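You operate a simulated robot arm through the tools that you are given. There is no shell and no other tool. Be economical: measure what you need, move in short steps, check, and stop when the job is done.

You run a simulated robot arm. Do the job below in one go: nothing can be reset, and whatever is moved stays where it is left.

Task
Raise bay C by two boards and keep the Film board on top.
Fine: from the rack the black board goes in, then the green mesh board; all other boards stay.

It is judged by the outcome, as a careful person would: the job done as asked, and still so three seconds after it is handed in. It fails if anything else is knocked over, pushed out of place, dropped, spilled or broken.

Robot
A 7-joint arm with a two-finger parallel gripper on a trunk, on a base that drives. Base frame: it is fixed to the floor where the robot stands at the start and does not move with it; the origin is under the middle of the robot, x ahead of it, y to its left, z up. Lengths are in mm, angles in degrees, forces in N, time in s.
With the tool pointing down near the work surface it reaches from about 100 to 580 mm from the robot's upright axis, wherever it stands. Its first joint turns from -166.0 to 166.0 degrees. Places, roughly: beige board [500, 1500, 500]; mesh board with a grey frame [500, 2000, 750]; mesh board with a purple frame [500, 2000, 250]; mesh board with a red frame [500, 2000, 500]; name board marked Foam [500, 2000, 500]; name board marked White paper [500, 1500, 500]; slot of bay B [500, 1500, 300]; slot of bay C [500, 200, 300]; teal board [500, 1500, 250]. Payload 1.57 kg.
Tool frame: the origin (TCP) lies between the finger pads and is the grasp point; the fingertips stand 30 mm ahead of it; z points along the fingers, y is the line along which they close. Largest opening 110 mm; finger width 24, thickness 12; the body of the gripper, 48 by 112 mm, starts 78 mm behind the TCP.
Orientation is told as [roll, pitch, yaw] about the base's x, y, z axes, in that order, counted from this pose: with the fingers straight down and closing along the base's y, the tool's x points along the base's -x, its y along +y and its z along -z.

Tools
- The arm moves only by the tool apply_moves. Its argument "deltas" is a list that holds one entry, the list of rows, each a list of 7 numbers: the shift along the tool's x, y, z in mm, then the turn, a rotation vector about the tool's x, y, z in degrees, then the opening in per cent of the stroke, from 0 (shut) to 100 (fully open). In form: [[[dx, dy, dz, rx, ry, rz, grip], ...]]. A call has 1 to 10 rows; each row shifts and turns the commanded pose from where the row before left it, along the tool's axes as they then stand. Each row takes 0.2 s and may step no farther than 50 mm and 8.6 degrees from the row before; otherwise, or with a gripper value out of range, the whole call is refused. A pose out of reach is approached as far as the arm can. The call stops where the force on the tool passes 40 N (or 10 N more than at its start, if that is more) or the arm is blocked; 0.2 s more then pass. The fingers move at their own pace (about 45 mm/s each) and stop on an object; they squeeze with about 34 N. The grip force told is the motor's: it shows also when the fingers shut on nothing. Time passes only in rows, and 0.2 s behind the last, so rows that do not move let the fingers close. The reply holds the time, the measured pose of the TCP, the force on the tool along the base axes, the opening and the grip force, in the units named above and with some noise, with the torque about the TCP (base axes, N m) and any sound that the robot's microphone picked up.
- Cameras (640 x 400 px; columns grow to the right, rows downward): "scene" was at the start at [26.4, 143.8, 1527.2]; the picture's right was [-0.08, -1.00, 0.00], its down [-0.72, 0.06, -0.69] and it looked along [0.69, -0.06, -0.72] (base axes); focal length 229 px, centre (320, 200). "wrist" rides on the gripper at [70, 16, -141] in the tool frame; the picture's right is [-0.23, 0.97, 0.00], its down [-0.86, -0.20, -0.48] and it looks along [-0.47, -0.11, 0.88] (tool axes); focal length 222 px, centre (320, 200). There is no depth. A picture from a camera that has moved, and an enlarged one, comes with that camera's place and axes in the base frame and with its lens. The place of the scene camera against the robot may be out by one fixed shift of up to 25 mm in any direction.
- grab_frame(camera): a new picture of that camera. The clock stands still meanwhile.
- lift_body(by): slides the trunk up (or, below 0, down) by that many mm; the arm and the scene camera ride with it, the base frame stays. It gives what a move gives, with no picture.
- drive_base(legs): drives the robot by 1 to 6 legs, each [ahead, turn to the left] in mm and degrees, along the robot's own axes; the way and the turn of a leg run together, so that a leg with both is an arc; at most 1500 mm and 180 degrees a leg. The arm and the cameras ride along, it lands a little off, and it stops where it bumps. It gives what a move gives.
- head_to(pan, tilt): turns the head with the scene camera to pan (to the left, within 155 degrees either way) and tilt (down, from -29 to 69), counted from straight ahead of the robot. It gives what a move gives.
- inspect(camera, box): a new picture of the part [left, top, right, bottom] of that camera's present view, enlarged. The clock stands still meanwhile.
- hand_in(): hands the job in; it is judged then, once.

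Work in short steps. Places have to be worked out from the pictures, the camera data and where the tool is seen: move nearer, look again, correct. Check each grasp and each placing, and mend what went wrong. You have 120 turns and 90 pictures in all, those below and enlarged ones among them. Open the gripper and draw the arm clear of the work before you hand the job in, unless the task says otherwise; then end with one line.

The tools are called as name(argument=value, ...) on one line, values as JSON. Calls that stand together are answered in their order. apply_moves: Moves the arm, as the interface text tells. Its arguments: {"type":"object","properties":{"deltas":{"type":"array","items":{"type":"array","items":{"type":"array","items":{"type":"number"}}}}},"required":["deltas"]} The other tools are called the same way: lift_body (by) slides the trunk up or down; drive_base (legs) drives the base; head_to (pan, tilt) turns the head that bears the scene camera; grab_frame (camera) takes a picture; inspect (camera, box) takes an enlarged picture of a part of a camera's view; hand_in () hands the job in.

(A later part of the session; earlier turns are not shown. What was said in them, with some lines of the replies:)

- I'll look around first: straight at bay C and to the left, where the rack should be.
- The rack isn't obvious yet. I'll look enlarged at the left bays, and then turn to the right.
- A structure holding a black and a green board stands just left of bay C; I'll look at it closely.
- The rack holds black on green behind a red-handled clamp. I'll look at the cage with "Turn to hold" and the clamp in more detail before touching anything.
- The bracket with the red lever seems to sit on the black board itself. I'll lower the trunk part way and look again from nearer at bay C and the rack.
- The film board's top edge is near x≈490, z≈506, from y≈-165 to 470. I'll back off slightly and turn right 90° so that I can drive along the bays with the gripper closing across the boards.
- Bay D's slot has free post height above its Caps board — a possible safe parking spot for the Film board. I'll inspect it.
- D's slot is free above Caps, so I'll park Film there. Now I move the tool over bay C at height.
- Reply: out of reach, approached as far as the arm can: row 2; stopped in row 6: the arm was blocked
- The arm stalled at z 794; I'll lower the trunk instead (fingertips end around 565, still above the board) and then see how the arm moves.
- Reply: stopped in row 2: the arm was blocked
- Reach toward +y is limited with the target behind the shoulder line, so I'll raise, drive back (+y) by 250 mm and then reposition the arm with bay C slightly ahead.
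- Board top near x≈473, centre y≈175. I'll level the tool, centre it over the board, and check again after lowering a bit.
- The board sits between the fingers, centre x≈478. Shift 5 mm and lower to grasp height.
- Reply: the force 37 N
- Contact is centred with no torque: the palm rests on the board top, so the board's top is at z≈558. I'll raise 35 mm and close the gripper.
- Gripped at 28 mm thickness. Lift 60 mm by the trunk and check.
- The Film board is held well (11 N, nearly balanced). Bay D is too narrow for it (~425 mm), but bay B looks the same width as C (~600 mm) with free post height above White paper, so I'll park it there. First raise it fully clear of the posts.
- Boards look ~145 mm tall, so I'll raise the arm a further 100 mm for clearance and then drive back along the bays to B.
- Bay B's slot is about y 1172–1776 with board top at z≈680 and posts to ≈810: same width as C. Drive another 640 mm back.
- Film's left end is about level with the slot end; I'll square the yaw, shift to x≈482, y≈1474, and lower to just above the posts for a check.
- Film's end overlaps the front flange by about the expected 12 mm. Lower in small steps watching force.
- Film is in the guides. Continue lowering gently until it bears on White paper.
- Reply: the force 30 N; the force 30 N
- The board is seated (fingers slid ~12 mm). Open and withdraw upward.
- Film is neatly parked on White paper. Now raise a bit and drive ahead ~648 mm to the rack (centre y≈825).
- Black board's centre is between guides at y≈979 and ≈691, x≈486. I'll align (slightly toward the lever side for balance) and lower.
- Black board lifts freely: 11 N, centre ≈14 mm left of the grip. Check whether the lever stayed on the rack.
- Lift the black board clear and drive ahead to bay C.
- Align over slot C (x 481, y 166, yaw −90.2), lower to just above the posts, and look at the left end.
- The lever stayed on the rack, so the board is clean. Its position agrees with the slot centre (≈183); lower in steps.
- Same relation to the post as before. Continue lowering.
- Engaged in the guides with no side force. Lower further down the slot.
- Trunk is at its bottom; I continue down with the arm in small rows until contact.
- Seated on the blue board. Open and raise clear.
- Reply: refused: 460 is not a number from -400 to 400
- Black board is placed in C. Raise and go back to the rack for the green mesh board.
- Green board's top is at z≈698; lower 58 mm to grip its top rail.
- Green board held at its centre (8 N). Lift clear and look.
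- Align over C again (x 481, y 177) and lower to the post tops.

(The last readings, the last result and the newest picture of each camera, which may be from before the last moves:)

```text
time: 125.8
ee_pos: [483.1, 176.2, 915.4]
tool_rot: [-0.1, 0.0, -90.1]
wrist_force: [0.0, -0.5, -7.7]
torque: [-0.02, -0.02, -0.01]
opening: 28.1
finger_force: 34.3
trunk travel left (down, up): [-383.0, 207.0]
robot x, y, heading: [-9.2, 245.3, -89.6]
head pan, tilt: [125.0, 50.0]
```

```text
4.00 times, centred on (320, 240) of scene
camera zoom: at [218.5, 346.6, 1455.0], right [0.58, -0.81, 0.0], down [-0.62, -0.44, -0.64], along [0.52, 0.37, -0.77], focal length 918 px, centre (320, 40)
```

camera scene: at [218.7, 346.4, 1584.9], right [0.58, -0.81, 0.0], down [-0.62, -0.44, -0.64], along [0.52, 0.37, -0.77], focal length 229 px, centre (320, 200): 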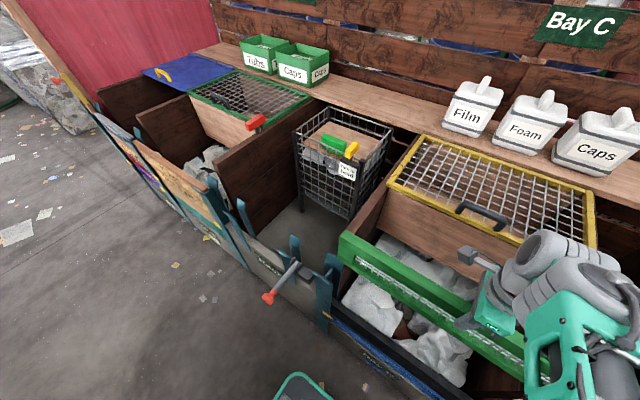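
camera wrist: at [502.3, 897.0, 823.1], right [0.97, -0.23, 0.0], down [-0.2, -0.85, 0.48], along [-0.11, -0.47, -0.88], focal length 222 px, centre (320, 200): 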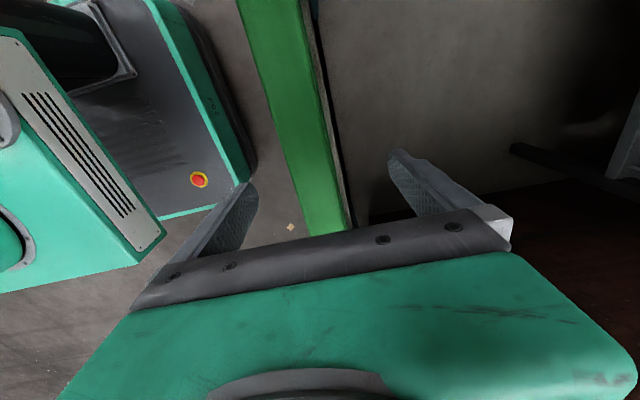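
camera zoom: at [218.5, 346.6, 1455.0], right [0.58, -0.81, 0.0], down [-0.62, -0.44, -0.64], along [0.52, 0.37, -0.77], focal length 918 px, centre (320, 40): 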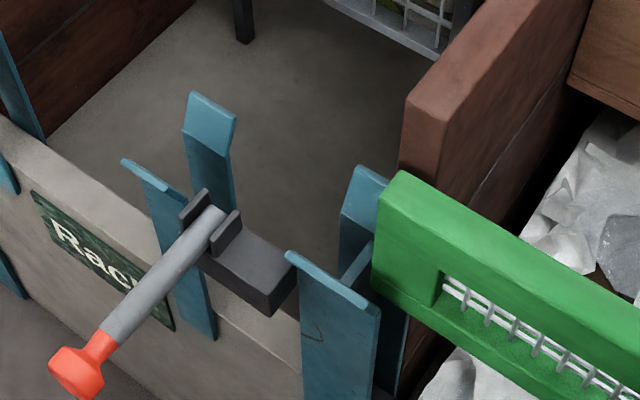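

apply_moves(deltas=[[[1, -2, 0, 0, 0, 0, 0]]])

lift_body(by=-35)

lift_body(by=-30)

lift_body(by=-30)

inspect(camera="scene", box=[240, 190, 480, 340])

```text
time: 126.2
ee_pos: [481.3, 177.9, 915.0]
tool_rot: [0.0, -0.1, -90.1]
wrist_force: [0.2, 0.7, -8.6]
torque: [-0.07, -0.02, -0.02]
opening: 27.9
finger_force: 34.1
trunk travel left (down, up): [-383.0, 207.0]
robot x, y, heading: [-2.5, 247.8, -90.0]
head pan, tilt: [125.0, 50.0]
```

```text
time: 127.0
ee_pos: [481.9, 178.9, 879.4]
tool_rot: [-0.2, 0.0, -90.2]
wrist_force: [-0.1, 0.5, -8.3]
torque: [-0.04, -0.02, 0.0]
opening: 27.8
finger_force: 34.2
trunk travel left (down, up): [-348.0, 242.0]
robot x, y, heading: [-7.2, 243.4, -89.8]
head pan, tilt: [125.0, 50.0]
```

```text
time: 127.7
ee_pos: [481.8, 177.6, 850.5]
tool_rot: [-0.1, 0.0, -90.2]
wrist_force: [0.6, 0.1, -8.7]
torque: [-0.01, -0.01, -0.01]
opening: 27.7
finger_force: 34.0
trunk travel left (down, up): [-318.0, 272.0]
robot x, y, heading: [-5.2, 244.6, -89.7]
head pan, tilt: [125.0, 50.0]
```

```text
time: 128.5
ee_pos: [480.6, 177.9, 820.9]
tool_rot: [-0.1, 0.0, -90.2]
wrist_force: [0.4, 0.1, -8.2]
torque: [-0.02, 0.03, 0.02]
opening: 27.7
finger_force: 33.9
trunk travel left (down, up): [-288.0, 302.0]
robot x, y, heading: [-6.0, 248.6, -89.7]
head pan, tilt: [125.0, 50.0]
```

```text
2.67 times, centred on (360, 265) of scene
camera zoom: at [218.4, 346.7, 1359.9], right [0.58, -0.81, 0.0], down [-0.62, -0.44, -0.64], along [0.52, 0.37, -0.77], focal length 612 px, centre (213, 27)
```

zoom: 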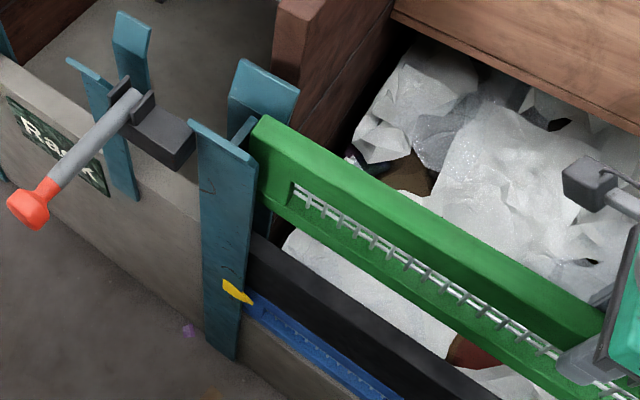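

In the guides. Lower on toward the black board (expected contact near TCP z≈610).

lift_body(by=-120)

lift_body(by=-40)

lift_body(by=-15)

inspect(camera="scene", box=[280, 190, 520, 340])

```text
time: 130.0
ee_pos: [481.2, 178.2, 700.8]
tool_rot: [-0.1, -0.1, -90.1]
wrist_force: [0.2, 0.5, -8.3]
torque: [-0.03, -0.02, 0.02]
opening: 27.8
finger_force: 33.9
trunk travel left (down, up): [-168.0, 422.0]
robot x, y, heading: [-8.7, 243.1, -89.8]
head pan, tilt: [125.0, 50.0]
```

```text
time: 130.8
ee_pos: [481.5, 178.6, 665.5]
tool_rot: [0.3, 0.0, -90.2]
wrist_force: [-5.0, -0.8, 27.8]
torque: [0.22, 0.96, 0.01]
opening: 27.8
finger_force: 34.0
trunk travel left (down, up): [-128.0, 462.0]
robot x, y, heading: [-5.5, 244.1, -89.3]
head pan, tilt: [125.0, 50.0]
```

```text
time: 131.2
ee_pos: [482.4, 178.3, 657.8]
tool_rot: [0.6, 0.1, -90.2]
wrist_force: [-3.7, 0.5, 11.1]
torque: [-0.22, 0.54, -0.05]
opening: 27.9
finger_force: 34.6
trunk travel left (down, up): [-119.0, 471.0]
robot x, y, heading: [-6.7, 243.9, -89.7]
head pan, tilt: [125.0, 50.0]
stopped: the force on the tool passed its limit at 98 N (the readings are from after the stop); the commanded pose is now the measured one
```

```text
2.67 times, centred on (400, 265) of scene
camera zoom: at [217.0, 346.8, 1191.0], right [0.58, -0.82, 0.0], down [-0.62, -0.44, -0.64], along [0.52, 0.37, -0.77], focal length 612 px, centre (107, 27)
```

zoom: 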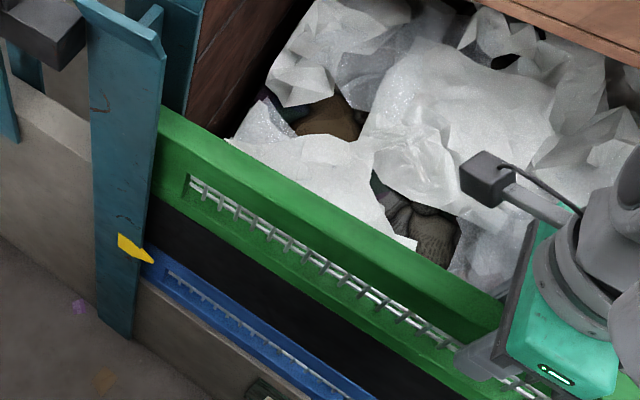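

Contact made at z≈665 and no gap visible above the black board. Release and raise.

apply_moves(deltas=[[[0, 0, -2, 0, 0, 0, 0], [0, 0, 0, 0, 0, 0, 50], [0, 0, 0, 0, 0, 0, 100], [0, 0, 0, 0, 0, 0, 100], [0, 0, 0, 0, 0, 0, 100], [0, 0, 0, 0, 0, 0, 100]]])

lift_body(by=300)

grab_frame(camera="scene")

grab_frame(camera="wrist")

```text
time: 132.7
ee_pos: [481.8, 178.0, 657.4]
tool_rot: [0.5, 0.0, -90.2]
wrist_force: [-0.1, 0.5, 0.1]
torque: [0.0, -0.03, -0.01]
opening: 110.1
finger_force: 0.1
trunk travel left (down, up): [-119.0, 471.0]
robot x, y, heading: [-1.0, 244.8, -89.5]
head pan, tilt: [125.0, 50.0]
```

```text
time: 135.7
ee_pos: [482.5, 178.3, 957.8]
tool_rot: [0.4, 0.1, -90.2]
wrist_force: [0.3, 0.0, -0.9]
torque: [0.02, -0.01, 0.02]
opening: 109.9
finger_force: 0.0
trunk travel left (down, up): [-419.0, 171.0]
robot x, y, heading: [-7.5, 247.3, -89.6]
head pan, tilt: [125.0, 50.0]
```

```text
17 pictures are left
camera scene: at [218.1, 346.7, 1491.4], right [0.58, -0.82, 0.0], down [-0.62, -0.44, -0.64], along [0.52, 0.37, -0.77], focal length 229 px, centre (320, 200)
```

scene: 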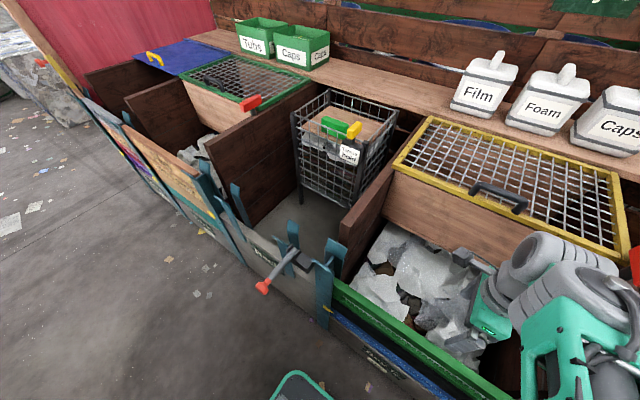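

```text
16 pictures are left
camera wrist: at [498.5, 247.2, 1099.3], right [0.97, -0.23, 0.01], down [-0.21, -0.85, 0.48], along [-0.11, -0.47, -0.88], focal length 222 px, centre (320, 200)
```

wrist: 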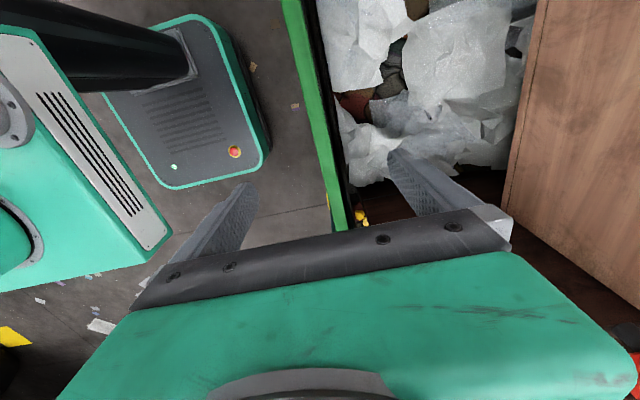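

Green board is in. Now back to bay B for the Film board.

apply_moves(deltas=[[[0, 0, -30, 0.5, 0, 0, 100]]])

drive_base(legs=[[-1275, 0]])

grab_frame(camera="wrist")

```text
time: 136.1
ee_pos: [483.6, 178.7, 986.7]
tool_rot: [-0.1, 0.0, -90.1]
wrist_force: [-0.3, -0.4, 0.3]
torque: [-0.01, -0.05, 0.0]
opening: 110.2
finger_force: 0.2
trunk travel left (down, up): [-419.0, 171.0]
robot x, y, heading: [-3.7, 243.7, -89.7]
head pan, tilt: [125.0, 50.0]
```

```text
time: 142.6
ee_pos: [470.5, 1490.5, 987.6]
tool_rot: [-0.1, -0.1, -89.8]
wrist_force: [0.2, 0.3, 0.2]
torque: [0.01, -0.02, 0.01]
opening: 109.7
finger_force: 0.0
trunk travel left (down, up): [-419.0, 171.0]
robot x, y, heading: [-19.1, 1554.7, -89.3]
head pan, tilt: [125.0, 50.0]
```

```text
15 pictures are left
camera wrist: at [487.0, 1559.5, 1129.6], right [0.97, -0.22, 0.0], down [-0.2, -0.86, 0.48], along [-0.11, -0.47, -0.88], focal length 222 px, centre (320, 200)
```

wrist: 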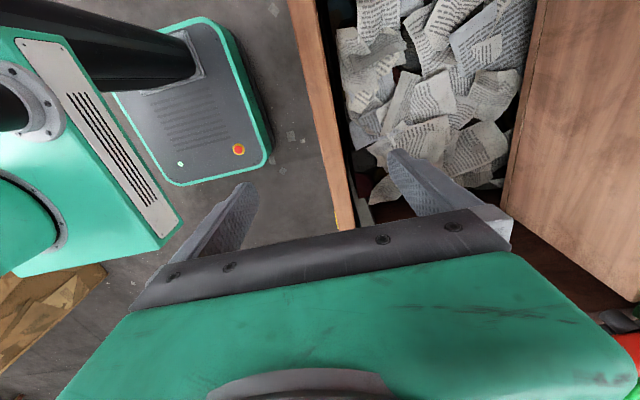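

apply_moves(deltas=[[[-7, 5, 0, 0, 0, 0.4, 100], [-6, 6, 0, 0, 0, 0, 100]]])

lift_body(by=-170)

grab_frame(camera="wrist")

```text
time: 143.2
ee_pos: [479.1, 1476.8, 989.4]
tool_rot: [-0.2, 0.0, -90.1]
wrist_force: [-0.2, -0.2, -0.1]
torque: [0.01, -0.02, 0.0]
opening: 110.3
finger_force: 0.1
trunk travel left (down, up): [-419.0, 171.0]
robot x, y, heading: [-16.7, 1552.1, -89.0]
head pan, tilt: [125.0, 50.0]
```

```text
time: 145.1
ee_pos: [481.3, 1476.2, 818.1]
tool_rot: [-0.1, 0.0, -90.3]
wrist_force: [0.2, -0.3, 0.6]
torque: [0.0, -0.02, 0.0]
opening: 110.0
finger_force: 0.0
trunk travel left (down, up): [-249.0, 341.0]
robot x, y, heading: [-16.7, 1547.3, -89.1]
head pan, tilt: [125.0, 50.0]
```

```text
14 pictures are left
camera wrist: at [498.3, 1545.5, 960.3], right [0.97, -0.23, 0.0], down [-0.2, -0.85, 0.48], along [-0.11, -0.47, -0.88], focal length 222 px, centre (320, 200)
```

wrist: 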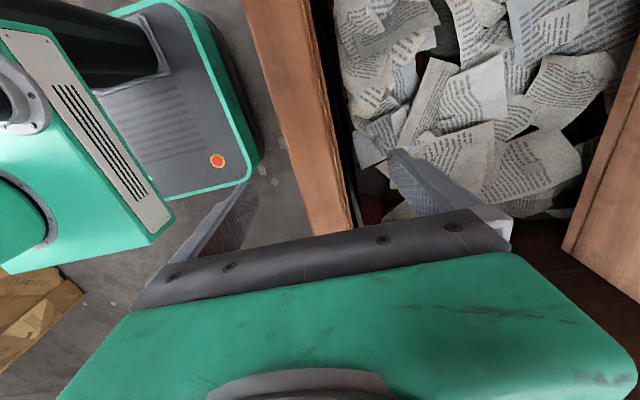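

lift_body(by=-45)

apply_moves(deltas=[[[0, 0, 0, 0, 0, 0, 40], [0, 0, 0, 0, 0, 0, 10], [0, 0, 0, 0, 0, 0, 0], [0, 0, 0, 0, 0, 0, 0], [0, 0, 0, 0, 0, 0, 0], [0, 0, 0, 0, 0, 0, 0]]])

lift_body(by=30)

lift_body(by=290)

grab_frame(camera="scene")

```text
time: 146.0
ee_pos: [479.5, 1476.4, 773.8]
tool_rot: [-0.1, 0.0, -90.2]
wrist_force: [0.1, 1.0, 0.3]
torque: [0.0, -0.01, -0.04]
opening: 109.8
finger_force: 0.2
trunk travel left (down, up): [-204.0, 386.0]
robot x, y, heading: [-14.4, 1552.1, -89.2]
head pan, tilt: [125.0, 50.0]
```

```text
time: 147.4
ee_pos: [480.1, 1476.6, 773.4]
tool_rot: [-0.1, 0.0, -90.2]
wrist_force: [0.6, 0.1, 0.4]
torque: [-0.05, -0.23, 0.17]
opening: 27.7
finger_force: 23.4
trunk travel left (down, up): [-204.0, 386.0]
robot x, y, heading: [-17.8, 1548.4, -89.1]
head pan, tilt: [125.0, 50.0]
```

```text
time: 148.2
ee_pos: [481.1, 1476.8, 803.0]
tool_rot: [-0.3, -0.1, -90.3]
wrist_force: [0.0, 0.5, -11.0]
torque: [-0.05, 0.0, -0.01]
opening: 27.9
finger_force: 33.9
trunk travel left (down, up): [-234.0, 356.0]
robot x, y, heading: [-20.4, 1551.2, -89.1]
head pan, tilt: [125.0, 50.0]
```

```text
time: 151.1
ee_pos: [481.7, 1475.3, 1093.8]
tool_rot: [-0.2, 0.0, -90.2]
wrist_force: [0.2, -0.3, -10.4]
torque: [-0.01, 0.0, 0.0]
opening: 27.6
finger_force: 34.2
trunk travel left (down, up): [-524.0, 66.0]
robot x, y, heading: [-18.9, 1555.5, -89.2]
head pan, tilt: [125.0, 50.0]
```

```text
13 pictures are left
camera scene: at [204.4, 1655.0, 1596.3], right [0.58, -0.81, 0.0], down [-0.62, -0.45, -0.64], along [0.52, 0.38, -0.77], focal length 229 px, centre (320, 200)
```

scene: 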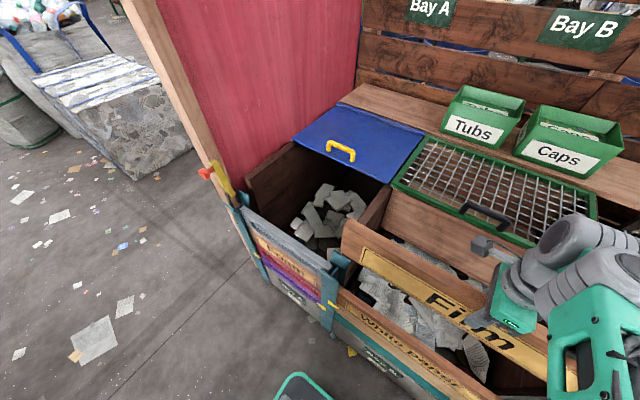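

Film is retrieved; White paper stayed put. Drive ahead to bay C.

drive_base(legs=[[1270, -1]])

```text
time: 157.5
ee_pos: [496.6, 202.7, 1092.9]
tool_rot: [-0.2, 0.0, -90.4]
wrist_force: [0.0, -0.3, -11.3]
torque: [-0.03, -0.01, 0.0]
opening: 27.7
finger_force: 33.9
trunk travel left (down, up): [-524.0, 66.0]
robot x, y, heading: [-6.9, 279.3, -89.5]
head pan, tilt: [125.0, 50.0]
```

apply_moves(deltas=[[[-11.5, -8, 0, 0, 0, -0.2, 0], [-11.5, -7.5, 0, 0, 0, 0, 0]]])

lift_body(by=-165)

inspect(camera="scene", box=[240, 190, 400, 290])

```text
time: 158.1
ee_pos: [478.4, 178.0, 1093.8]
tool_rot: [-0.3, 0.0, -90.3]
wrist_force: [-0.4, -0.6, -11.1]
torque: [0.0, -0.02, 0.0]
opening: 27.8
finger_force: 34.2
trunk travel left (down, up): [-524.0, 66.0]
robot x, y, heading: [-8.8, 277.4, -89.3]
head pan, tilt: [125.0, 50.0]
```

```text
time: 160.0
ee_pos: [478.1, 179.5, 929.5]
tool_rot: [-0.2, 0.0, -90.2]
wrist_force: [0.4, 0.0, -11.0]
torque: [-0.06, 0.0, 0.02]
opening: 27.8
finger_force: 34.6
trunk travel left (down, up): [-359.0, 231.0]
robot x, y, heading: [-5.2, 279.1, -89.5]
head pan, tilt: [125.0, 50.0]
```

```text
4.00 times, centred on (320, 240) of scene
camera zoom: at [220.3, 382.1, 1431.4], right [0.58, -0.81, 0.0], down [-0.62, -0.45, -0.64], along [0.52, 0.37, -0.77], focal length 918 px, centre (320, 40)
```

zoom: 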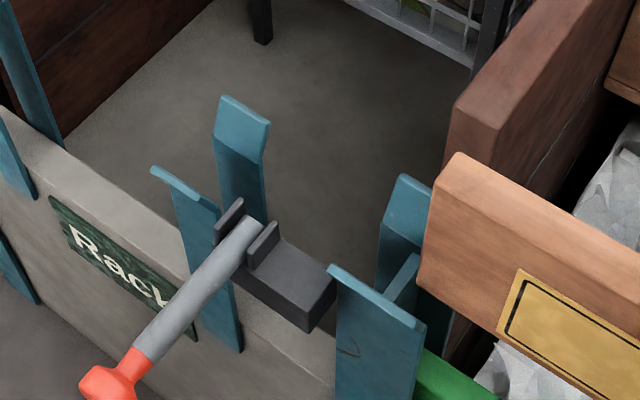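

apply_moves(deltas=[[[0, 2.5, 0, 0, 0, 0, 0]]])

lift_body(by=-35)

lift_body(by=-25)

inspect(camera="scene", box=[260, 190, 420, 290])

```text
time: 160.4
ee_pos: [481.4, 180.7, 928.6]
tool_rot: [-0.1, 0.0, -90.2]
wrist_force: [-0.5, -0.3, -12.0]
torque: [-0.04, 0.0, 0.02]
opening: 28.0
finger_force: 34.1
trunk travel left (down, up): [-359.0, 231.0]
robot x, y, heading: [-1.6, 283.3, -89.0]
head pan, tilt: [125.0, 50.0]
```

```text
time: 161.2
ee_pos: [481.3, 179.1, 894.1]
tool_rot: [-0.2, 0.0, -90.2]
wrist_force: [-0.4, 0.5, -10.8]
torque: [-0.02, 0.0, 0.01]
opening: 28.2
finger_force: 34.7
trunk travel left (down, up): [-324.0, 266.0]
robot x, y, heading: [-3.2, 280.3, -89.4]
head pan, tilt: [125.0, 50.0]
```

```text
time: 161.9
ee_pos: [481.4, 179.3, 868.3]
tool_rot: [-0.2, 0.1, -90.2]
wrist_force: [0.1, -0.3, -11.1]
torque: [-0.04, 0.03, -0.03]
opening: 27.8
finger_force: 33.9
trunk travel left (down, up): [-299.0, 291.0]
robot x, y, heading: [-2.1, 280.7, -89.5]
head pan, tilt: [125.0, 50.0]
```

```text
4.00 times, centred on (340, 240) of scene
camera zoom: at [220.2, 382.2, 1371.3], right [0.58, -0.81, 0.0], down [-0.62, -0.45, -0.64], along [0.52, 0.37, -0.77], focal length 918 px, centre (240, 40)
```

zoom: 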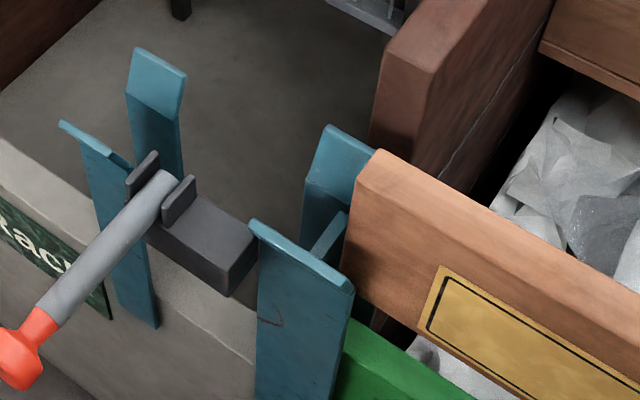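

Entering cleanly behind the flange. Continue in small steps until it rests on the green board (expected near TCP z≈775–790).

lift_body(by=-30)

lift_body(by=-25)

lift_body(by=-10)

inspect(camera="scene", box=[260, 190, 500, 340])

```text
time: 162.6
ee_pos: [481.5, 179.0, 838.9]
tool_rot: [-0.3, 0.0, -90.2]
wrist_force: [0.3, 0.0, -10.4]
torque: [-0.01, -0.05, 0.03]
opening: 28.1
finger_force: 33.6
trunk travel left (down, up): [-269.0, 321.0]
robot x, y, heading: [-2.9, 274.4, -89.3]
head pan, tilt: [125.0, 50.0]
```

```text
time: 163.3
ee_pos: [481.6, 179.8, 815.3]
tool_rot: [-0.2, 0.0, -90.2]
wrist_force: [-0.2, 0.3, -10.4]
torque: [-0.05, 0.01, 0.03]
opening: 27.9
finger_force: 34.5
trunk travel left (down, up): [-244.0, 346.0]
robot x, y, heading: [-3.4, 279.5, -89.3]
head pan, tilt: [125.0, 50.0]
```

```text
time: 163.9
ee_pos: [482.3, 179.5, 804.3]
tool_rot: [-0.1, 0.0, -90.1]
wrist_force: [-0.1, -0.4, -11.3]
torque: [0.0, -0.01, 0.01]
opening: 27.7
finger_force: 34.0
trunk travel left (down, up): [-234.0, 356.0]
robot x, y, heading: [-2.8, 278.3, -89.3]
head pan, tilt: [125.0, 50.0]
```

```text
2.67 times, centred on (380, 265) of scene
camera zoom: at [220.2, 382.1, 1306.3], right [0.58, -0.81, 0.0], down [-0.62, -0.45, -0.64], along [0.52, 0.37, -0.77], focal length 612 px, centre (160, 27)
```

zoom: 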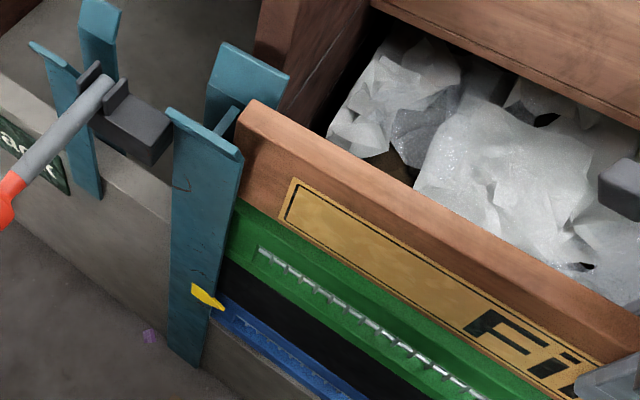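

lift_body(by=-8)

lift_body(by=-8)

lift_body(by=-6)

```text
time: 164.5
ee_pos: [481.1, 178.9, 797.1]
tool_rot: [-0.3, 0.1, -90.2]
wrist_force: [-0.2, -0.3, -10.6]
torque: [-0.04, -0.01, -0.01]
opening: 27.7
finger_force: 34.2
trunk travel left (down, up): [-226.0, 364.0]
robot x, y, heading: [-5.3, 278.6, -89.3]
head pan, tilt: [125.0, 50.0]
```

```text
time: 165.0
ee_pos: [481.4, 177.9, 788.9]
tool_rot: [-0.2, 0.0, -90.2]
wrist_force: [0.5, 0.8, -10.9]
torque: [-0.04, 0.02, 0.0]
opening: 28.2
finger_force: 34.0
trunk travel left (down, up): [-218.0, 372.0]
robot x, y, heading: [-6.0, 279.6, -89.4]
head pan, tilt: [125.0, 50.0]
```

```text
time: 165.6
ee_pos: [483.1, 179.8, 781.2]
tool_rot: [-0.2, -0.1, -90.3]
wrist_force: [0.8, 0.5, -11.2]
torque: [-0.03, 0.01, 0.02]
opening: 28.0
finger_force: 34.2
trunk travel left (down, up): [-212.0, 378.0]
robot x, y, heading: [-3.3, 282.3, -89.4]
head pan, tilt: [125.0, 50.0]
```

lift_body(by=-6)

lift_body(by=-5)

inspect(camera="scene", box=[260, 190, 500, 340])

```text
time: 166.1
ee_pos: [481.4, 179.0, 776.1]
tool_rot: [-0.2, 0.0, -90.2]
wrist_force: [-0.9, -0.2, -10.9]
torque: [-0.07, 0.03, 0.04]
opening: 27.7
finger_force: 33.6
trunk travel left (down, up): [-206.0, 384.0]
robot x, y, heading: [-5.1, 282.3, -89.6]
head pan, tilt: [125.0, 50.0]
```

```text
time: 166.7
ee_pos: [481.9, 179.2, 773.3]
tool_rot: [0.1, 0.0, -90.1]
wrist_force: [-0.9, 0.5, 6.2]
torque: [1.14, 0.36, -0.05]
opening: 27.8
finger_force: 34.2
trunk travel left (down, up): [-201.0, 389.0]
robot x, y, heading: [-3.2, 282.4, -89.3]
head pan, tilt: [125.0, 50.0]
```

```text
2.67 times, centred on (380, 265) of scene
camera zoom: at [219.2, 382.2, 1273.8], right [0.58, -0.81, 0.0], down [-0.62, -0.45, -0.64], along [0.52, 0.37, -0.77], focal length 612 px, centre (160, 27)
```

zoom: 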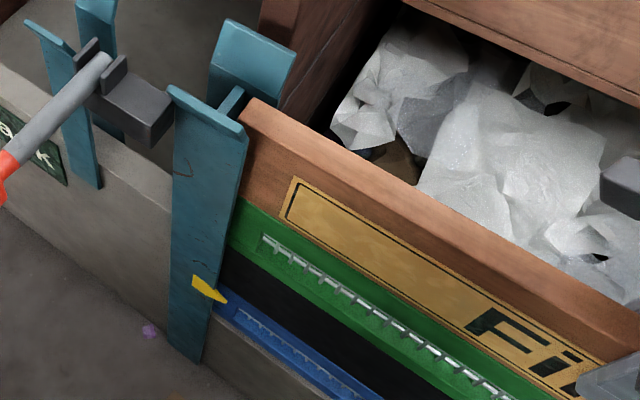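

The Film board is resting on the green one, one end first. Settle 3 mm more, then release and raise.

lift_body(by=-3)

apply_moves(deltas=[[[0, 0, 0, 0, 0, 0, 50], [0, 0, 0, 0, 0, 0, 100], [0, 0, 0, 0, 0, 0, 100], [0, 0, 0, 0, 0, 0, 100], [0, 0, 0, 0, 0, 0, 100], [0, 0, 0, 0, 0, 0, 100]]])

lift_body(by=260)

grab_frame(camera="wrist")

```text
time: 167.2
ee_pos: [481.7, 178.9, 773.6]
tool_rot: [0.4, -0.1, -90.2]
wrist_force: [-2.9, -1.8, 34.3]
torque: [0.07, 0.83, 0.13]
opening: 28.0
finger_force: 33.8
trunk travel left (down, up): [-198.0, 392.0]
robot x, y, heading: [-5.1, 279.0, -89.6]
head pan, tilt: [125.0, 50.0]
```

```text
time: 168.6
ee_pos: [482.0, 179.1, 769.3]
tool_rot: [-0.3, -0.1, -90.2]
wrist_force: [0.4, 0.5, 0.2]
torque: [0.02, 0.02, -0.01]
opening: 110.0
finger_force: 0.0
trunk travel left (down, up): [-198.0, 392.0]
robot x, y, heading: [-1.7, 279.4, -89.4]
head pan, tilt: [125.0, 50.0]
```

```text
time: 171.3
ee_pos: [481.2, 179.9, 1028.4]
tool_rot: [-0.1, 0.0, -90.2]
wrist_force: [0.9, -0.6, 0.4]
torque: [-0.01, -0.02, -0.03]
opening: 110.2
finger_force: 0.2
trunk travel left (down, up): [-458.0, 132.0]
robot x, y, heading: [-4.6, 286.2, -89.6]
head pan, tilt: [125.0, 50.0]
```

```text
8 pictures are left
camera wrist: at [499.3, 248.2, 1169.9], right [0.97, -0.23, 0.0], down [-0.2, -0.85, 0.48], along [-0.11, -0.47, -0.88], focal length 222 px, centre (320, 200)
```

wrist: 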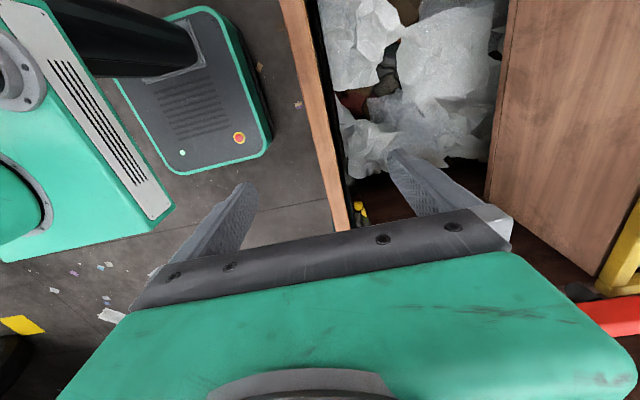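

Now draw the arm back from the bays and take a final look at C.

apply_moves(deltas=[[[-20, -40, 0, 0, 0, 0, 100], [-30, -40, 0, 0, 0, 0, 100], [-40, -30, 0, 0, 0, 0, 100], [-40, -30, 0, 0, 0, 0, 100], [-40, -20, 0, 0, 0, 0, 100], [-40, -20, 0, 0, 0, 0, 100]]])

head_to(pan=95, tilt=48)

grab_frame(camera="scene")

```text
time: 172.7
ee_pos: [300.6, -31.4, 1028.0]
tool_rot: [-0.3, 0.0, -90.2]
wrist_force: [-1.1, -0.4, 0.0]
torque: [0.01, 0.02, -0.01]
opening: 109.8
finger_force: 0.0
trunk travel left (down, up): [-458.0, 132.0]
robot x, y, heading: [-5.1, 279.5, -89.4]
head pan, tilt: [125.0, 50.0]
```

```text
time: 173.6
ee_pos: [301.5, -30.6, 1029.3]
tool_rot: [-0.1, 0.0, -90.3]
wrist_force: [-0.6, 0.5, -0.4]
torque: [0.01, 0.0, 0.0]
opening: 110.1
finger_force: 0.0
trunk travel left (down, up): [-458.0, 132.0]
robot x, y, heading: [-3.5, 280.3, -89.4]
head pan, tilt: [95.0, 48.0]
```

```text
7 pictures are left
camera scene: at [235.4, 345.2, 1533.2], right [0.1, -1.0, 0.0], down [-0.74, -0.07, -0.67], along [0.67, 0.07, -0.74], focal length 229 px, centre (320, 200)
```

scene: 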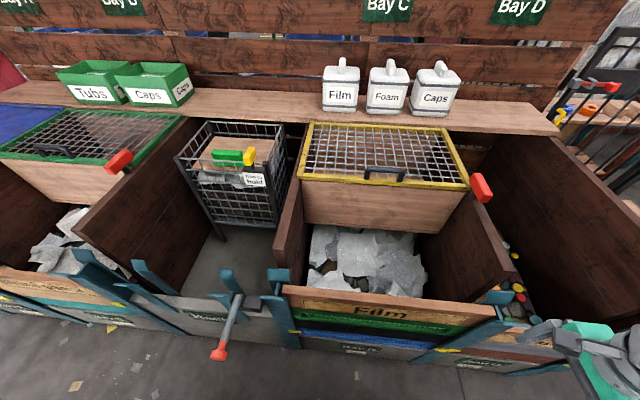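

inspect(camera="scene", box=[260, 250, 520, 400])

```text
2.46 times, centred on (390, 325) of scene
camera zoom: at [235.4, 345.2, 1533.2], right [0.1, -1.0, 0.0], down [-0.74, -0.07, -0.67], along [0.67, 0.07, -0.74], focal length 565 px, centre (148, -108)
```

zoom: 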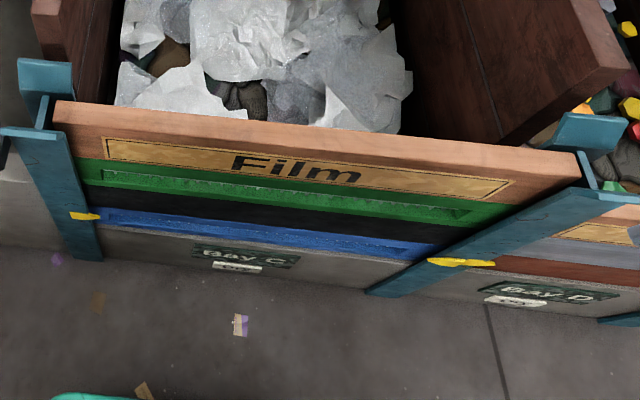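

The stack in bay C reads blue, black, green mesh, Film on top, all in the guides and level. The gripper is open and the arm is clear, so I'm handing in.

hand_in()

```text
The job is handed in.
```

Bay C is two boards higher: the black board went in first, then the green mesh board, and the Film board is back on top. The Film board was set on bay B's stack during the swap and then taken back out; all other boards stayed where they were.
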